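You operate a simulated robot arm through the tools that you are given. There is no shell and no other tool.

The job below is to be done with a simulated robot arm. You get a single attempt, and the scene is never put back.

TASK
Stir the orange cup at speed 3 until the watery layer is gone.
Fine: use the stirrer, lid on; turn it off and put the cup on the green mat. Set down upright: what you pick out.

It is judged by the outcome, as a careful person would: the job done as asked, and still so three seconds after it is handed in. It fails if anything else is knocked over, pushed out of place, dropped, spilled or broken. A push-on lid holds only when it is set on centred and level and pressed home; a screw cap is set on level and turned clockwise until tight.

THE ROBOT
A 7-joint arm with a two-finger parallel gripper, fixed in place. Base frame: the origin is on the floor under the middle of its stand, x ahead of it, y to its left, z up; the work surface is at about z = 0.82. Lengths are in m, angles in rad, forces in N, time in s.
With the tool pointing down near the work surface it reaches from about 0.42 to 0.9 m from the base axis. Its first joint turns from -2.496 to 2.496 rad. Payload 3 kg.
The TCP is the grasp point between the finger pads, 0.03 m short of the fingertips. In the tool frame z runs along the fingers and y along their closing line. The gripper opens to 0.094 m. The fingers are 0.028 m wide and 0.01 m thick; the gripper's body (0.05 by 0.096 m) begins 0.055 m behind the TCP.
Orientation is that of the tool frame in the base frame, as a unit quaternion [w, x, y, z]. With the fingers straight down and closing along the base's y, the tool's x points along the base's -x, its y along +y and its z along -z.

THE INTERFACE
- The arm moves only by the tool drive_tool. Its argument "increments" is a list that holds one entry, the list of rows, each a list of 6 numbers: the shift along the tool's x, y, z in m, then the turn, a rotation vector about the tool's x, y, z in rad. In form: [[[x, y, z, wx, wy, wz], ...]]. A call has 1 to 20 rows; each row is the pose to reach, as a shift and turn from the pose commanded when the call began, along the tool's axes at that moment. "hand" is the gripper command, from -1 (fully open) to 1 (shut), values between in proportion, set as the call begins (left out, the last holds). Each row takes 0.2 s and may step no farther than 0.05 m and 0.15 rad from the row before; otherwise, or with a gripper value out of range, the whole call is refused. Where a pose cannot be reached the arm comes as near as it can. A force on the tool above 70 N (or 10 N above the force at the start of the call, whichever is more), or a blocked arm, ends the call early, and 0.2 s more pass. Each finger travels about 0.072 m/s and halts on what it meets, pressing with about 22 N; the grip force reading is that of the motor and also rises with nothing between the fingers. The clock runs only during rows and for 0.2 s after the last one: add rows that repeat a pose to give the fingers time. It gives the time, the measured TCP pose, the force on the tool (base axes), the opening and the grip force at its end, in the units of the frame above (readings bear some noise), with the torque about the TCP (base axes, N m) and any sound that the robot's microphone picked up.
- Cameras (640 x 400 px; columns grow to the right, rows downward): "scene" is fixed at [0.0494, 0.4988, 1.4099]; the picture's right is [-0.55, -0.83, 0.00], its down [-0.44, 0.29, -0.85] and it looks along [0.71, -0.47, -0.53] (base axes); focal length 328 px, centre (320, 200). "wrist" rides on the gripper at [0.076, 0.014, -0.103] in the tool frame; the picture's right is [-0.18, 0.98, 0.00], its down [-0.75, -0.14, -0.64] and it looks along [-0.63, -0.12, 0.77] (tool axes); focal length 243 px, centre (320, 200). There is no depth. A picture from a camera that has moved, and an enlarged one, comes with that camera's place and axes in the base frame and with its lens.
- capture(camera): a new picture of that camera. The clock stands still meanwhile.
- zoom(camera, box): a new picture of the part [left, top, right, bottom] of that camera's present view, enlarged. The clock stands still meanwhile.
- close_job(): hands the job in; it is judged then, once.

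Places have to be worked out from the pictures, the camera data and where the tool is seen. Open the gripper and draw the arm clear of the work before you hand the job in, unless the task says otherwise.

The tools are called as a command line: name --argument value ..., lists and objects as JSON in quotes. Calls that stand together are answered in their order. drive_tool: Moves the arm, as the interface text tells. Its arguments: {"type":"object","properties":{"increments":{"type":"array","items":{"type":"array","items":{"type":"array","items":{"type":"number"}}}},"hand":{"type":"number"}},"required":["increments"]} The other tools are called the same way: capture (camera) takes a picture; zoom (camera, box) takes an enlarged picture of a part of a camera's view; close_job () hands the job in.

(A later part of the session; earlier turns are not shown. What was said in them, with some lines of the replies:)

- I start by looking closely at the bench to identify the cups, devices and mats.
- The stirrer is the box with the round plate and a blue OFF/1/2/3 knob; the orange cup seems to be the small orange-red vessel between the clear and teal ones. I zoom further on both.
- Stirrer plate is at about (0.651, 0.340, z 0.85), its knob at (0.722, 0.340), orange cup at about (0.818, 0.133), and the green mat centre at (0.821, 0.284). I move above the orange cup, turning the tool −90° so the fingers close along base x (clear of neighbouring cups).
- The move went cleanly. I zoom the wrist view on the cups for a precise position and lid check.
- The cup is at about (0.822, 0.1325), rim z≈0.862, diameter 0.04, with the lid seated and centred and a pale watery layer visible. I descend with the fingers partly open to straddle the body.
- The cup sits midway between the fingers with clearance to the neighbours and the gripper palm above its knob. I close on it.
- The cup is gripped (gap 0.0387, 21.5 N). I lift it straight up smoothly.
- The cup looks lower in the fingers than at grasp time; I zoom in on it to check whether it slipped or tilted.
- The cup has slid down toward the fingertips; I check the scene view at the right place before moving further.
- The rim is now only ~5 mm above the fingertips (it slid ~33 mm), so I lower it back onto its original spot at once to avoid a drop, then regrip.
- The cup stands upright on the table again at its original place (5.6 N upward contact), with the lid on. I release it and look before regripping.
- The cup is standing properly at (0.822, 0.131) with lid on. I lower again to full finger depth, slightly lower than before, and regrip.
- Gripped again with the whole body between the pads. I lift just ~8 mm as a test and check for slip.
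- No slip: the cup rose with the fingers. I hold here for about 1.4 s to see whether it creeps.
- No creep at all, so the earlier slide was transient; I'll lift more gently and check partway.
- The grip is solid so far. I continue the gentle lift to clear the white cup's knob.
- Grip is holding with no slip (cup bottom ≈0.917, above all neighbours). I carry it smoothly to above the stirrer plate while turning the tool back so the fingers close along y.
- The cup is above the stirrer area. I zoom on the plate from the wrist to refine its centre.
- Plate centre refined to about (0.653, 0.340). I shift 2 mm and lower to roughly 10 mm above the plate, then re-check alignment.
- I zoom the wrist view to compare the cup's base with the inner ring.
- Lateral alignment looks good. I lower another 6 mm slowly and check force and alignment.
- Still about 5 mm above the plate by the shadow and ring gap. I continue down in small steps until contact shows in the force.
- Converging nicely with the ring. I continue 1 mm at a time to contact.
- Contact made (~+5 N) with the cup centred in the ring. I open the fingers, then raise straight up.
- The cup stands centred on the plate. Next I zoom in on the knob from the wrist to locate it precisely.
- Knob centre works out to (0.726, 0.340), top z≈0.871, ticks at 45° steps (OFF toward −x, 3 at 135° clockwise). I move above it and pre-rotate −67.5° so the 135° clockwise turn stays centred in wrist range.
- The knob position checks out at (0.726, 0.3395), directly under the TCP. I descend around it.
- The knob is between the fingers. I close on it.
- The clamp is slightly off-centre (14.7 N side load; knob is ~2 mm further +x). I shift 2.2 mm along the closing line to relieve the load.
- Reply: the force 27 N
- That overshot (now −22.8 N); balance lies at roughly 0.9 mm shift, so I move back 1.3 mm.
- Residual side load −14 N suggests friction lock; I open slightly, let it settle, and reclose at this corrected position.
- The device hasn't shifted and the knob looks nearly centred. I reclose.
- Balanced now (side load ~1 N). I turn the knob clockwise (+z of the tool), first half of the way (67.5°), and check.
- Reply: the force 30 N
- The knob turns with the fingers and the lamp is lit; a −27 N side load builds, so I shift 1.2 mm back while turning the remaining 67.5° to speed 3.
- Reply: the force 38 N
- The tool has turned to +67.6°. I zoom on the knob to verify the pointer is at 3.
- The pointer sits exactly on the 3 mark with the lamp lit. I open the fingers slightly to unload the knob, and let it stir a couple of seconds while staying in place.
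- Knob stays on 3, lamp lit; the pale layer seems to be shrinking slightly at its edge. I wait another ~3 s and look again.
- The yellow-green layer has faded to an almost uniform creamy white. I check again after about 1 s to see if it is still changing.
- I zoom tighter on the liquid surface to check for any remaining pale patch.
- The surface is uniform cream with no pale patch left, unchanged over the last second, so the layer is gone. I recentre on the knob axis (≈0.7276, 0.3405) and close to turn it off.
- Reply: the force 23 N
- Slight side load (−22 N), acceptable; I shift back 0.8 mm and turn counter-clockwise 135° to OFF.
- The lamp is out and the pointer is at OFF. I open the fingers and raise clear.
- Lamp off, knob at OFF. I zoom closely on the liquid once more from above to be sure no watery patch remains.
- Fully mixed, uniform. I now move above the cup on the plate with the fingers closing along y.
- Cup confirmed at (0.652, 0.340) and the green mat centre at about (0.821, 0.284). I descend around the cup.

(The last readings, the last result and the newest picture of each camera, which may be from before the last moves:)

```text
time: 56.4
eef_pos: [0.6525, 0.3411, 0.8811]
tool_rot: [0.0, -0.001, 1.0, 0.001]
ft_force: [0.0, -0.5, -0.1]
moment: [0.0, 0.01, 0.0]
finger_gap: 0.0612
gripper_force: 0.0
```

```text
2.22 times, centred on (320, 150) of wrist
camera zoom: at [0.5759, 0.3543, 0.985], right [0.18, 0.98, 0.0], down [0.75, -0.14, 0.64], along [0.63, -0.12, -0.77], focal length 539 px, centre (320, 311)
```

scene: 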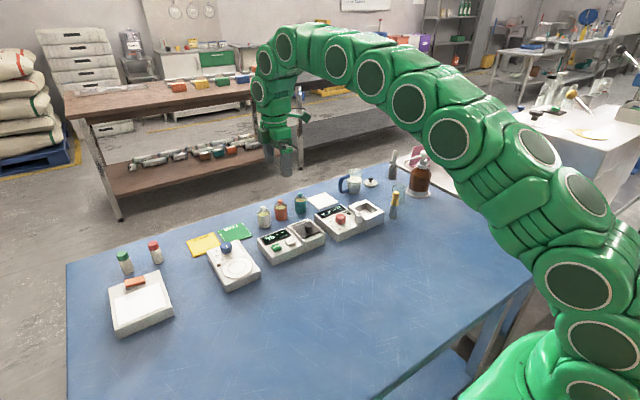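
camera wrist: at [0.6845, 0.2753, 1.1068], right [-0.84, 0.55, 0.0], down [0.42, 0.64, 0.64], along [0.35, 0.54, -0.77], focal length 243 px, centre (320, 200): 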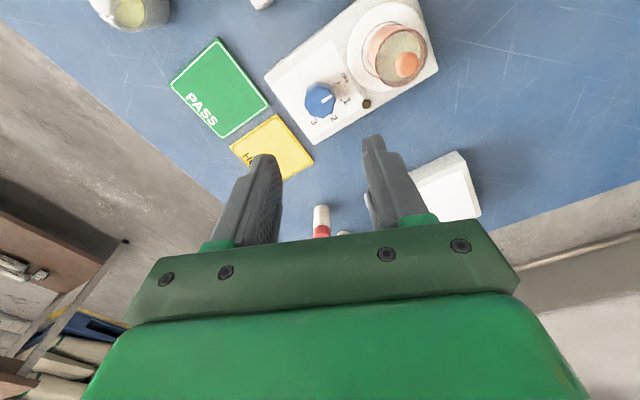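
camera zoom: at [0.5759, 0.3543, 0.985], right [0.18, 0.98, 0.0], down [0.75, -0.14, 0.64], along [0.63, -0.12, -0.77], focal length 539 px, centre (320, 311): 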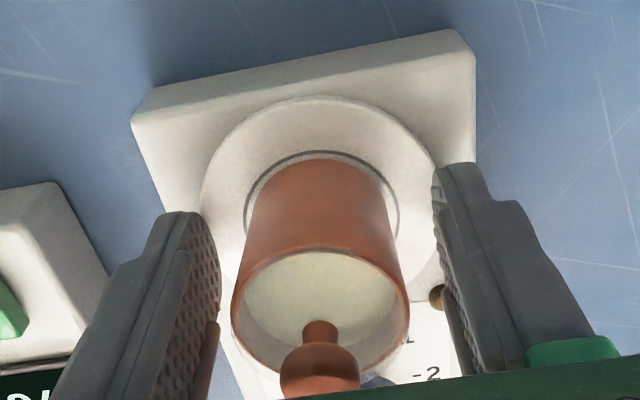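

The cup is centred between the fingers. I close and let the grip settle.

drive_tool --increments '[[[0, 0, 0, 0, 0, 0], [0, 0, 0, 0, 0, 0], [0, 0, 0, 0, 0, 0], [0, 0, 0, 0, 0, 0], [0, 0, 0, 0, 0, 0]]]' --hand 1

drive_tool --increments '[[[0, 0, -0.003, 0, 0, 0], [0, 0, -0.008, 0, 0, 0], [0, 0, -0.012, 0, 0, 0]]]'

zoom --camera "wrist" --box '[230, 60, 410, 240]'

zoom --camera "scene" --box '[200, 205, 284, 295]'

```text
time: 57.6
eef_pos: [0.653, 0.3399, 0.8818]
tool_rot: [0.0, 0.0, 1.0, 0.0]
ft_force: [0.8, -0.4, 0.6]
moment: [0.03, 0.0, -0.02]
finger_gap: 0.0382
gripper_force: 21.8
```

```text
time: 58.4
eef_pos: [0.6534, 0.3397, 0.8946]
tool_rot: [0.0, 0.0, 1.0, 0.0]
ft_force: [0.5, -0.2, -0.3]
moment: [-0.04, 0.02, 0.0]
finger_gap: 0.038
gripper_force: 22.0
```

```text
2.22 times, centred on (320, 150) of wrist
camera zoom: at [0.5762, 0.3542, 0.9972], right [0.18, 0.98, 0.0], down [0.75, -0.14, 0.64], along [0.63, -0.12, -0.77], focal length 539 px, centre (320, 311)
```

zoom: 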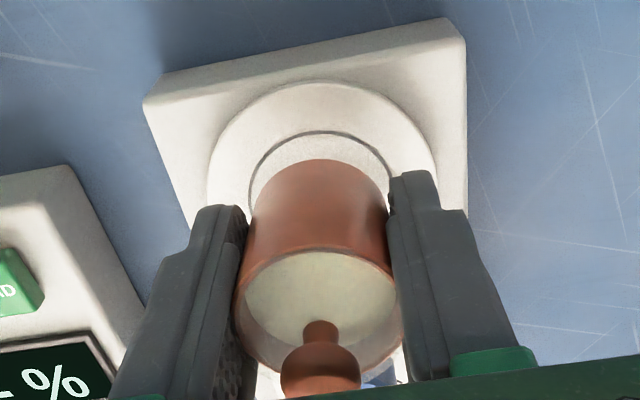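

```text
4.44 times, centred on (242, 250) of scene
camera zoom: at [0.0494, 0.4988, 1.4099], right [-0.55, -0.83, 0.0], down [-0.44, 0.29, -0.85], along [0.71, -0.47, -0.53], focal length 1457 px, centre (667, -22)
```

zoom: 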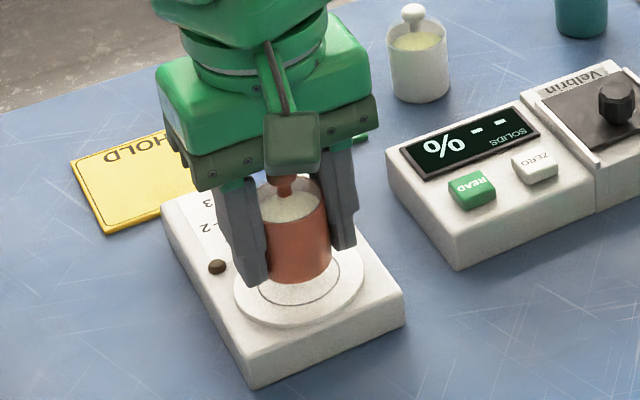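

Lifted with no slip. I continue the gentle lift to clear the knob.

drive_tool --increments '[[[0, 0, -0.004, 0, 0, 0], [0, 0, -0.012, 0, 0, 0], [0, 0, -0.022, 0, 0, 0], [0, 0, -0.032, 0, 0, 0], [0, 0, -0.041, 0, 0, 0], [0, 0, -0.045, 0, 0, 0]]]'

zoom --camera "wrist" --box '[230, 60, 410, 240]'

```text
time: 59.8
eef_pos: [0.6524, 0.3405, 0.9405]
tool_rot: [-0.001, 0.0, 1.0, 0.0]
ft_force: [0.2, 0.5, -0.3]
moment: [0.03, 0.02, -0.03]
finger_gap: 0.0383
gripper_force: 21.8
```

```text
2.22 times, centred on (320, 150) of wrist
camera zoom: at [0.5758, 0.3542, 1.0427], right [0.18, 0.98, 0.0], down [0.75, -0.14, 0.64], along [0.63, -0.12, -0.77], focal length 539 px, centre (320, 311)
```

zoom: 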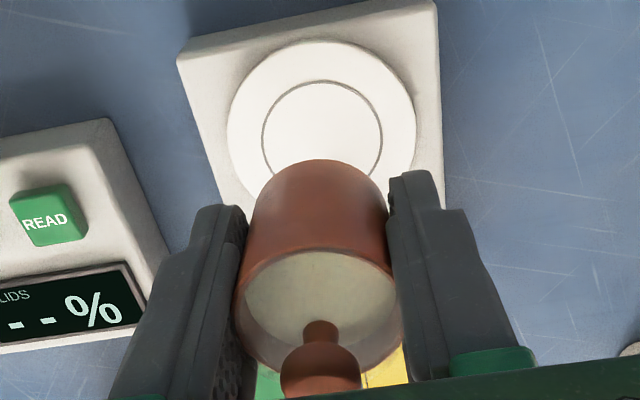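

Still firmly held. I carry it smoothly to above the green mat.

drive_tool --increments '[[[-0.0033, -0.0011, 0, 0, 0, 0], [-0.0125, -0.0041, 0, 0, 0, 0], [-0.0264, -0.0088, 0, 0, 0, 0], [-0.0438, -0.0145, 0, 0, 0, 0], [-0.0635, -0.0211, 0, 0, 0, 0], [-0.0844, -0.028, 0, 0, 0, 0], [-0.1053, -0.0349, 0, 0, 0, 0], [-0.125, -0.0415, 0, 0, 0, 0], [-0.1424, -0.0473, 0, 0, 0, 0], [-0.1563, -0.0519, 0, 0, 0, 0], [-0.1655, -0.0549, 0, 0, 0, 0], [-0.1688, -0.056, 0, 0, 0, 0], [-0.1688, -0.056, 0, 0, 0, 0]]]'

capture --camera "wrist"

zoom --camera "scene" --box '[160, 150, 300, 270]'

```text
time: 62.6
eef_pos: [0.8233, 0.2833, 0.9401]
tool_rot: [0.001, 0.001, 1.0, -0.001]
ft_force: [-1.3, -0.4, -0.2]
moment: [-0.03, 0.02, 0.0]
finger_gap: 0.0383
gripper_force: 22.2
```

```text
taken
camera wrist: at [0.7452, 0.2982, 1.0426], right [0.18, 0.98, 0.0], down [0.75, -0.14, 0.64], along [0.63, -0.12, -0.77], focal length 243 px, centre (320, 200)
```

wrist: 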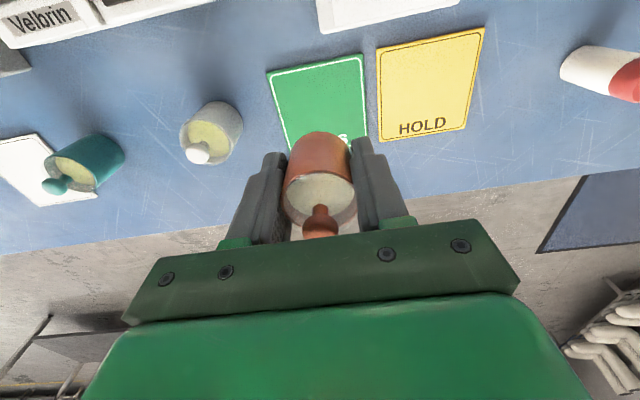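

```text
3.33 times, centred on (230, 210) of scene
camera zoom: at [0.0494, 0.4988, 1.4099], right [-0.55, -0.83, 0.0], down [-0.44, 0.29, -0.85], along [0.71, -0.47, -0.53], focal length 1093 px, centre (620, 167)
```

zoom: 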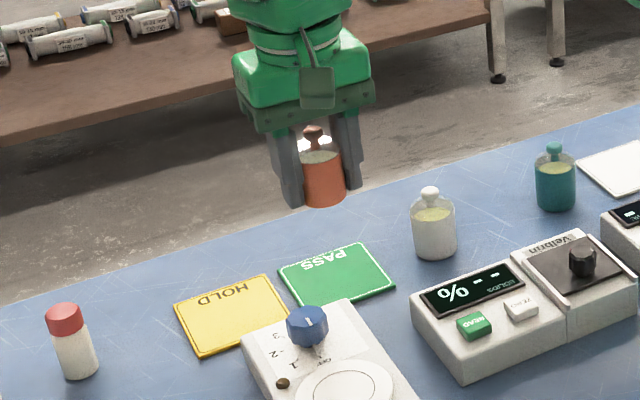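

The cup is over the mat centre (~0.822, 0.2845). I lower most of the way, then step down to contact.

drive_tool --increments '[[[-0.001, 0, 0.006, 0, 0, 0], [-0.001, 0, 0.02, 0, 0, 0], [-0.001, 0, 0.036, 0, 0, 0], [-0.001, 0, 0.052, 0, 0, 0], [-0.001, 0, 0.065, 0, 0, 0], [-0.001, 0, 0.073, 0, 0, 0], [-0.001, 0, 0.076, 0, 0, 0], [-0.001, 0, 0.076, 0, 0, 0]]]'

capture --camera "wrist"

zoom --camera "scene" --box '[190, 190, 274, 260]'

```text
time: 64.4
eef_pos: [0.8237, 0.2842, 0.8637]
tool_rot: [0.0, 0.001, 1.0, 0.001]
ft_force: [-0.9, 0.9, -0.7]
moment: [0.0, 0.0, -0.02]
finger_gap: 0.0386
gripper_force: 22.1
```

```text
taken
camera wrist: at [0.7457, 0.2984, 0.9667], right [0.18, 0.98, 0.0], down [0.75, -0.14, 0.64], along [0.63, -0.12, -0.77], focal length 243 px, centre (320, 200)
```

wrist: 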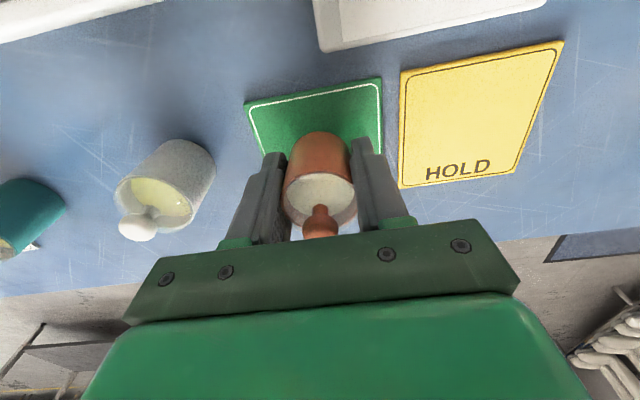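

```text
5.71 times, centred on (232, 225) of scene
camera zoom: at [0.0494, 0.4988, 1.4099], right [-0.55, -0.83, 0.0], down [-0.44, 0.29, -0.85], along [0.71, -0.47, -0.53], focal length 1873 px, centre (823, 57)
```

zoom: 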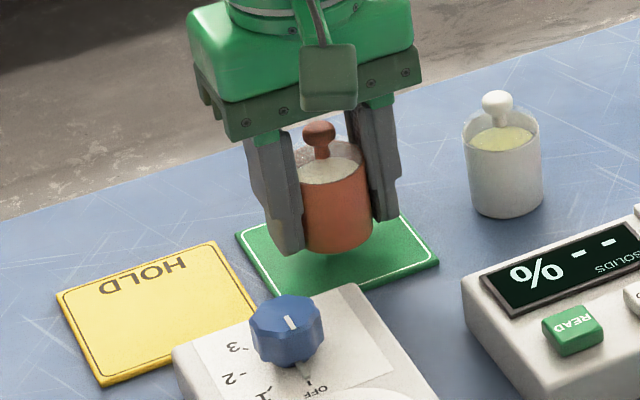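

Centred over the mat with ~7 mm to go. I step down gently, watching the force.

drive_tool --increments '[[[0, 0, 0.002, 0, 0, 0], [0, 0, 0.004, 0, 0, 0], [0, 0, 0.005, 0, 0, 0], [0, 0, 0.005, 0, 0, 0]]]'

drive_tool --increments '[[[0, 0, 0.001, 0, 0, 0], [0, 0, 0.0015, 0, 0, 0]]]'

```text
time: 65.4
eef_pos: [0.823, 0.284, 0.8591]
tool_rot: [0.0, 0.0, 1.0, 0.0]
ft_force: [-0.1, 0.4, -0.6]
moment: [-0.01, 0.02, 0.02]
finger_gap: 0.0383
gripper_force: 22.5
```

```text
time: 66.0
eef_pos: [0.8221, 0.2842, 0.8569]
tool_rot: [0.0, 0.0, 1.0, 0.0]
ft_force: [-0.2, -0.2, -0.4]
moment: [0.04, 0.0, 0.0]
finger_gap: 0.0386
gripper_force: 21.9
```

No contact yet; I go down another millimetre at a time.

drive_tool --increments '[[[0, 0, 0.001, 0, 0, 0], [0, 0, 0.001, 0, 0, 0]]]'

drive_tool --increments '[[[0, 0, 0.0008, 0, 0, 0], [0, 0, 0.0008, 0, 0, 0]]]'

zoom --camera "scene" --box '[210, 200, 266, 245]'

```text
time: 66.6
eef_pos: [0.8235, 0.2854, 0.8553]
tool_rot: [0.0, 0.0, 1.0, -0.001]
ft_force: [0.1, 0.9, -1.2]
moment: [-0.04, -0.01, 0.0]
finger_gap: 0.038
gripper_force: 22.1
```

```text
time: 67.2
eef_pos: [0.8233, 0.2837, 0.8557]
tool_rot: [0.0, 0.001, 1.0, 0.0]
ft_force: [-4.2, -1.2, 8.1]
moment: [-0.09, 0.09, 0.04]
finger_gap: 0.0383
gripper_force: 21.8
```

```text
8.89 times, centred on (238, 222) of scene
camera zoom: at [0.0494, 0.4988, 1.4099], right [-0.55, -0.83, 0.0], down [-0.44, 0.29, -0.85], along [0.71, -0.47, -0.53], focal length 2914 px, centre (1049, 0)
```

zoom: 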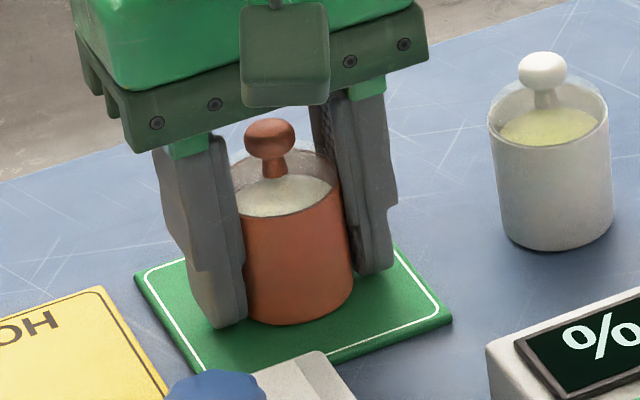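

Contact made (~8 N); the cup is upright on the mat. I ease off half a millimetre and open the fingers.

drive_tool --increments '[[[0, 0, -0.0005, 0, 0, 0], [0, 0, -0.0005, 0, 0, 0]]]'

drive_tool --increments '[[[0, 0, 0, 0, 0, 0], [0, 0, 0, 0, 0, 0], [0, 0, 0, 0, 0, 0]]]' --hand -0.3

zoom --camera "wrist" --box '[220, 70, 420, 240]'

zoom --camera "scene" --box '[210, 200, 266, 245]'

```text
time: 67.8
eef_pos: [0.8237, 0.2835, 0.8554]
tool_rot: [0.001, 0.0, 1.0, 0.0]
ft_force: [1.3, 0.9, 1.7]
moment: [0.04, -0.12, 0.01]
finger_gap: 0.0384
gripper_force: 21.7
```

```text
time: 68.6
eef_pos: [0.8231, 0.2848, 0.8552]
tool_rot: [0.001, 0.0, 1.0, 0.0]
ft_force: [0.0, 0.3, -0.5]
moment: [0.0, -0.01, 0.01]
finger_gap: 0.061
gripper_force: 0.0
```

```text
2.35 times, centred on (320, 155) of wrist
camera zoom: at [0.7459, 0.2979, 0.959], right [0.18, 0.98, 0.0], down [0.75, -0.14, 0.64], along [0.63, -0.12, -0.77], focal length 571 px, centre (320, 306)
```

zoom: 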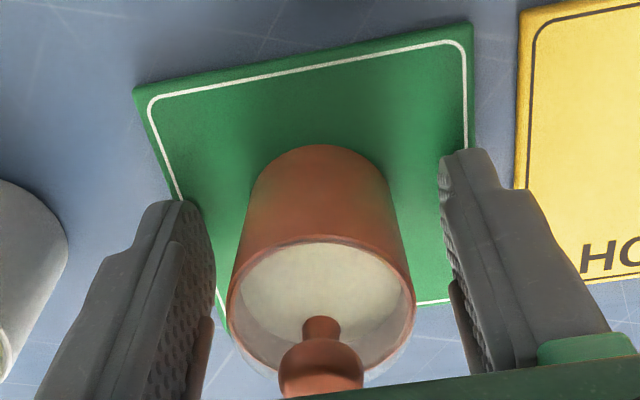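

```text
8.89 times, centred on (238, 222) of scene
camera zoom: at [0.0494, 0.4988, 1.4099], right [-0.55, -0.83, 0.0], down [-0.44, 0.29, -0.85], along [0.71, -0.47, -0.53], focal length 2914 px, centre (1049, 0)
```

zoom: 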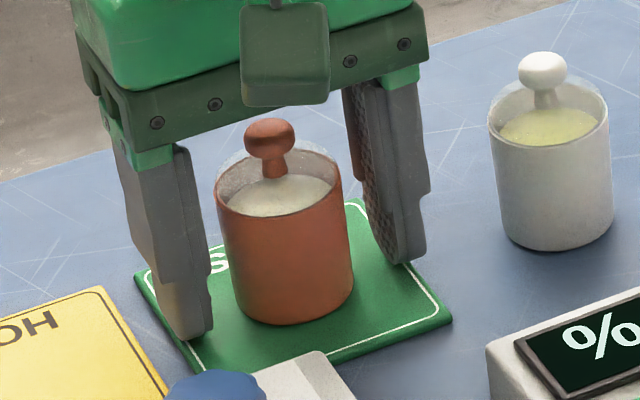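

The cup stands free and upright on the green mat, lid on. I raise straight up and draw the arm back clear.

drive_tool --increments '[[[0, 0, -0.012, 0, 0, 0], [0, 0, -0.035, 0, 0, 0], [0, 0, -0.065, 0, 0, 0], [0, 0, -0.1, 0, 0, 0], [0, 0, -0.14, 0, 0, 0], [0, 0, -0.18, 0, 0, 0], [0.03, 0, -0.22, 0, 0, 0], [0.07, 0, -0.245, 0, 0, 0], [0.11, 0, -0.26, 0, 0, 0], [0.15, 0, -0.27, 0, 0, 0], [0.18, 0, -0.28, 0, 0, 0], [0.2, 0, -0.28, 0, 0, 0], [0.2, 0, -0.28, 0, 0, 0]]]' --hand -1

capture --camera "scene"

capture --camera "wrist"

zoom --camera "scene" --box '[180, 185, 320, 290]'

```text
time: 71.4
eef_pos: [0.6227, 0.2838, 1.1348]
tool_rot: [0.0, 0.001, 1.0, 0.0]
ft_force: [0.2, 0.9, 1.5]
moment: [0.05, 0.02, -0.01]
finger_gap: 0.094
gripper_force: 0.1
```

```text
taken
```

scene: 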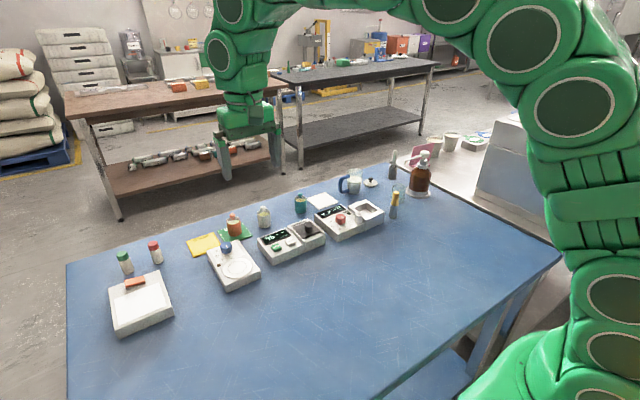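

```text
taken
camera wrist: at [0.5458, 0.2979, 1.2397], right [0.18, 0.98, 0.0], down [0.75, -0.14, 0.64], along [0.63, -0.12, -0.77], focal length 243 px, centre (320, 200)
```

wrist: 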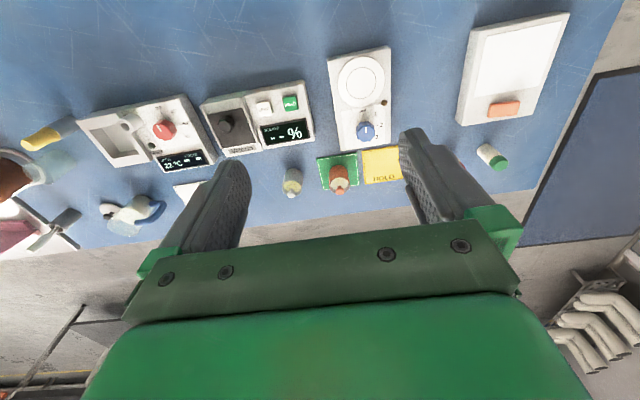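

```text
3.81 times, centred on (250, 238) of scene
camera zoom: at [0.0494, 0.4988, 1.4099], right [-0.55, -0.83, 0.0], down [-0.44, 0.29, -0.85], along [0.71, -0.47, -0.53], focal length 1249 px, centre (587, 57)
```

zoom: 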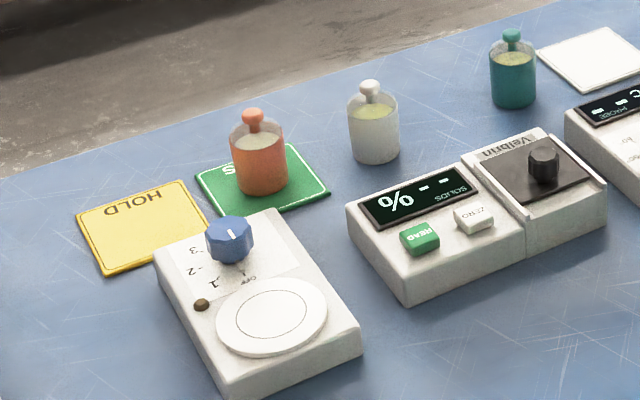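

Everything looks in place: cup on the green mat, stirrer OFF with the lamp dark, neighbours untouched. One last close look at the cup contents and knob before handing in.

zoom --camera "scene" --box '[216, 205, 260, 255]'

zoom --camera "wrist" --box '[270, 40, 410, 210]'

```text
8.00 times, centred on (238, 230) of scene
camera zoom: at [0.0494, 0.4988, 1.4099], right [-0.55, -0.83, 0.0], down [-0.44, 0.29, -0.85], along [0.71, -0.47, -0.53], focal length 2622 px, centre (976, -40)
```

zoom: 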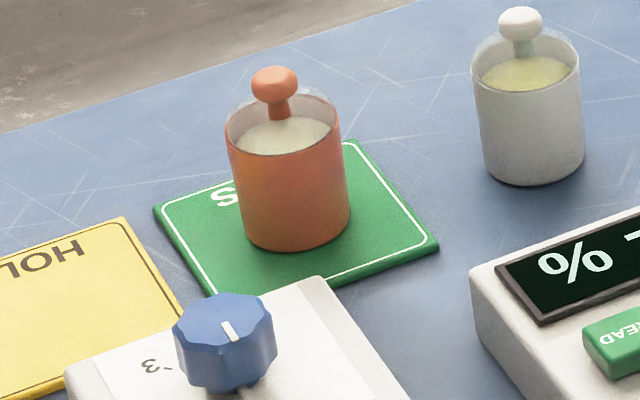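

```text
2.35 times, centred on (340, 125) of wrist
camera zoom: at [0.5458, 0.2979, 1.2397], right [0.18, 0.98, 0.0], down [0.75, -0.14, 0.64], along [0.63, -0.12, -0.77], focal length 571 px, centre (273, 376)
```

zoom: 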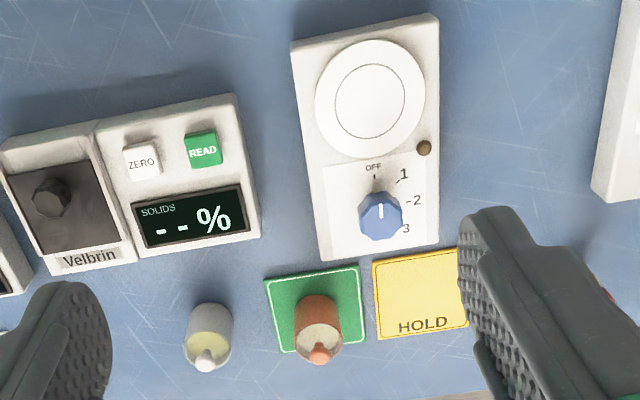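

The orange cup is upright on the green mat, lid on and its contents uniform. The stirrer is OFF, the gripper is open and the arm is clear, so I hand the job in.

close_job

```text
The job is handed in.
```

I stirred the orange cup at speed 3 with the lid on, until the watery layer was gone. It now stands upright on the green mat. The stirrer is off, with its lamp out and the knob back at OFF.

- **Stirring:** I stopped once the surface was an even cream colour and had not visibly changed for about a second. It was still even after the cup was set down.
- **Slip on the first lift:** The cup slid about 33 mm down in the fingers. I lowered it straight back to where it had been standing before it could fall. The second grip held without slipping, and nothing dropped or spilled.
- **Everything else:** In the last pictures the other cups and devices were where they started. The gripper is open and the arm is clear of the work.
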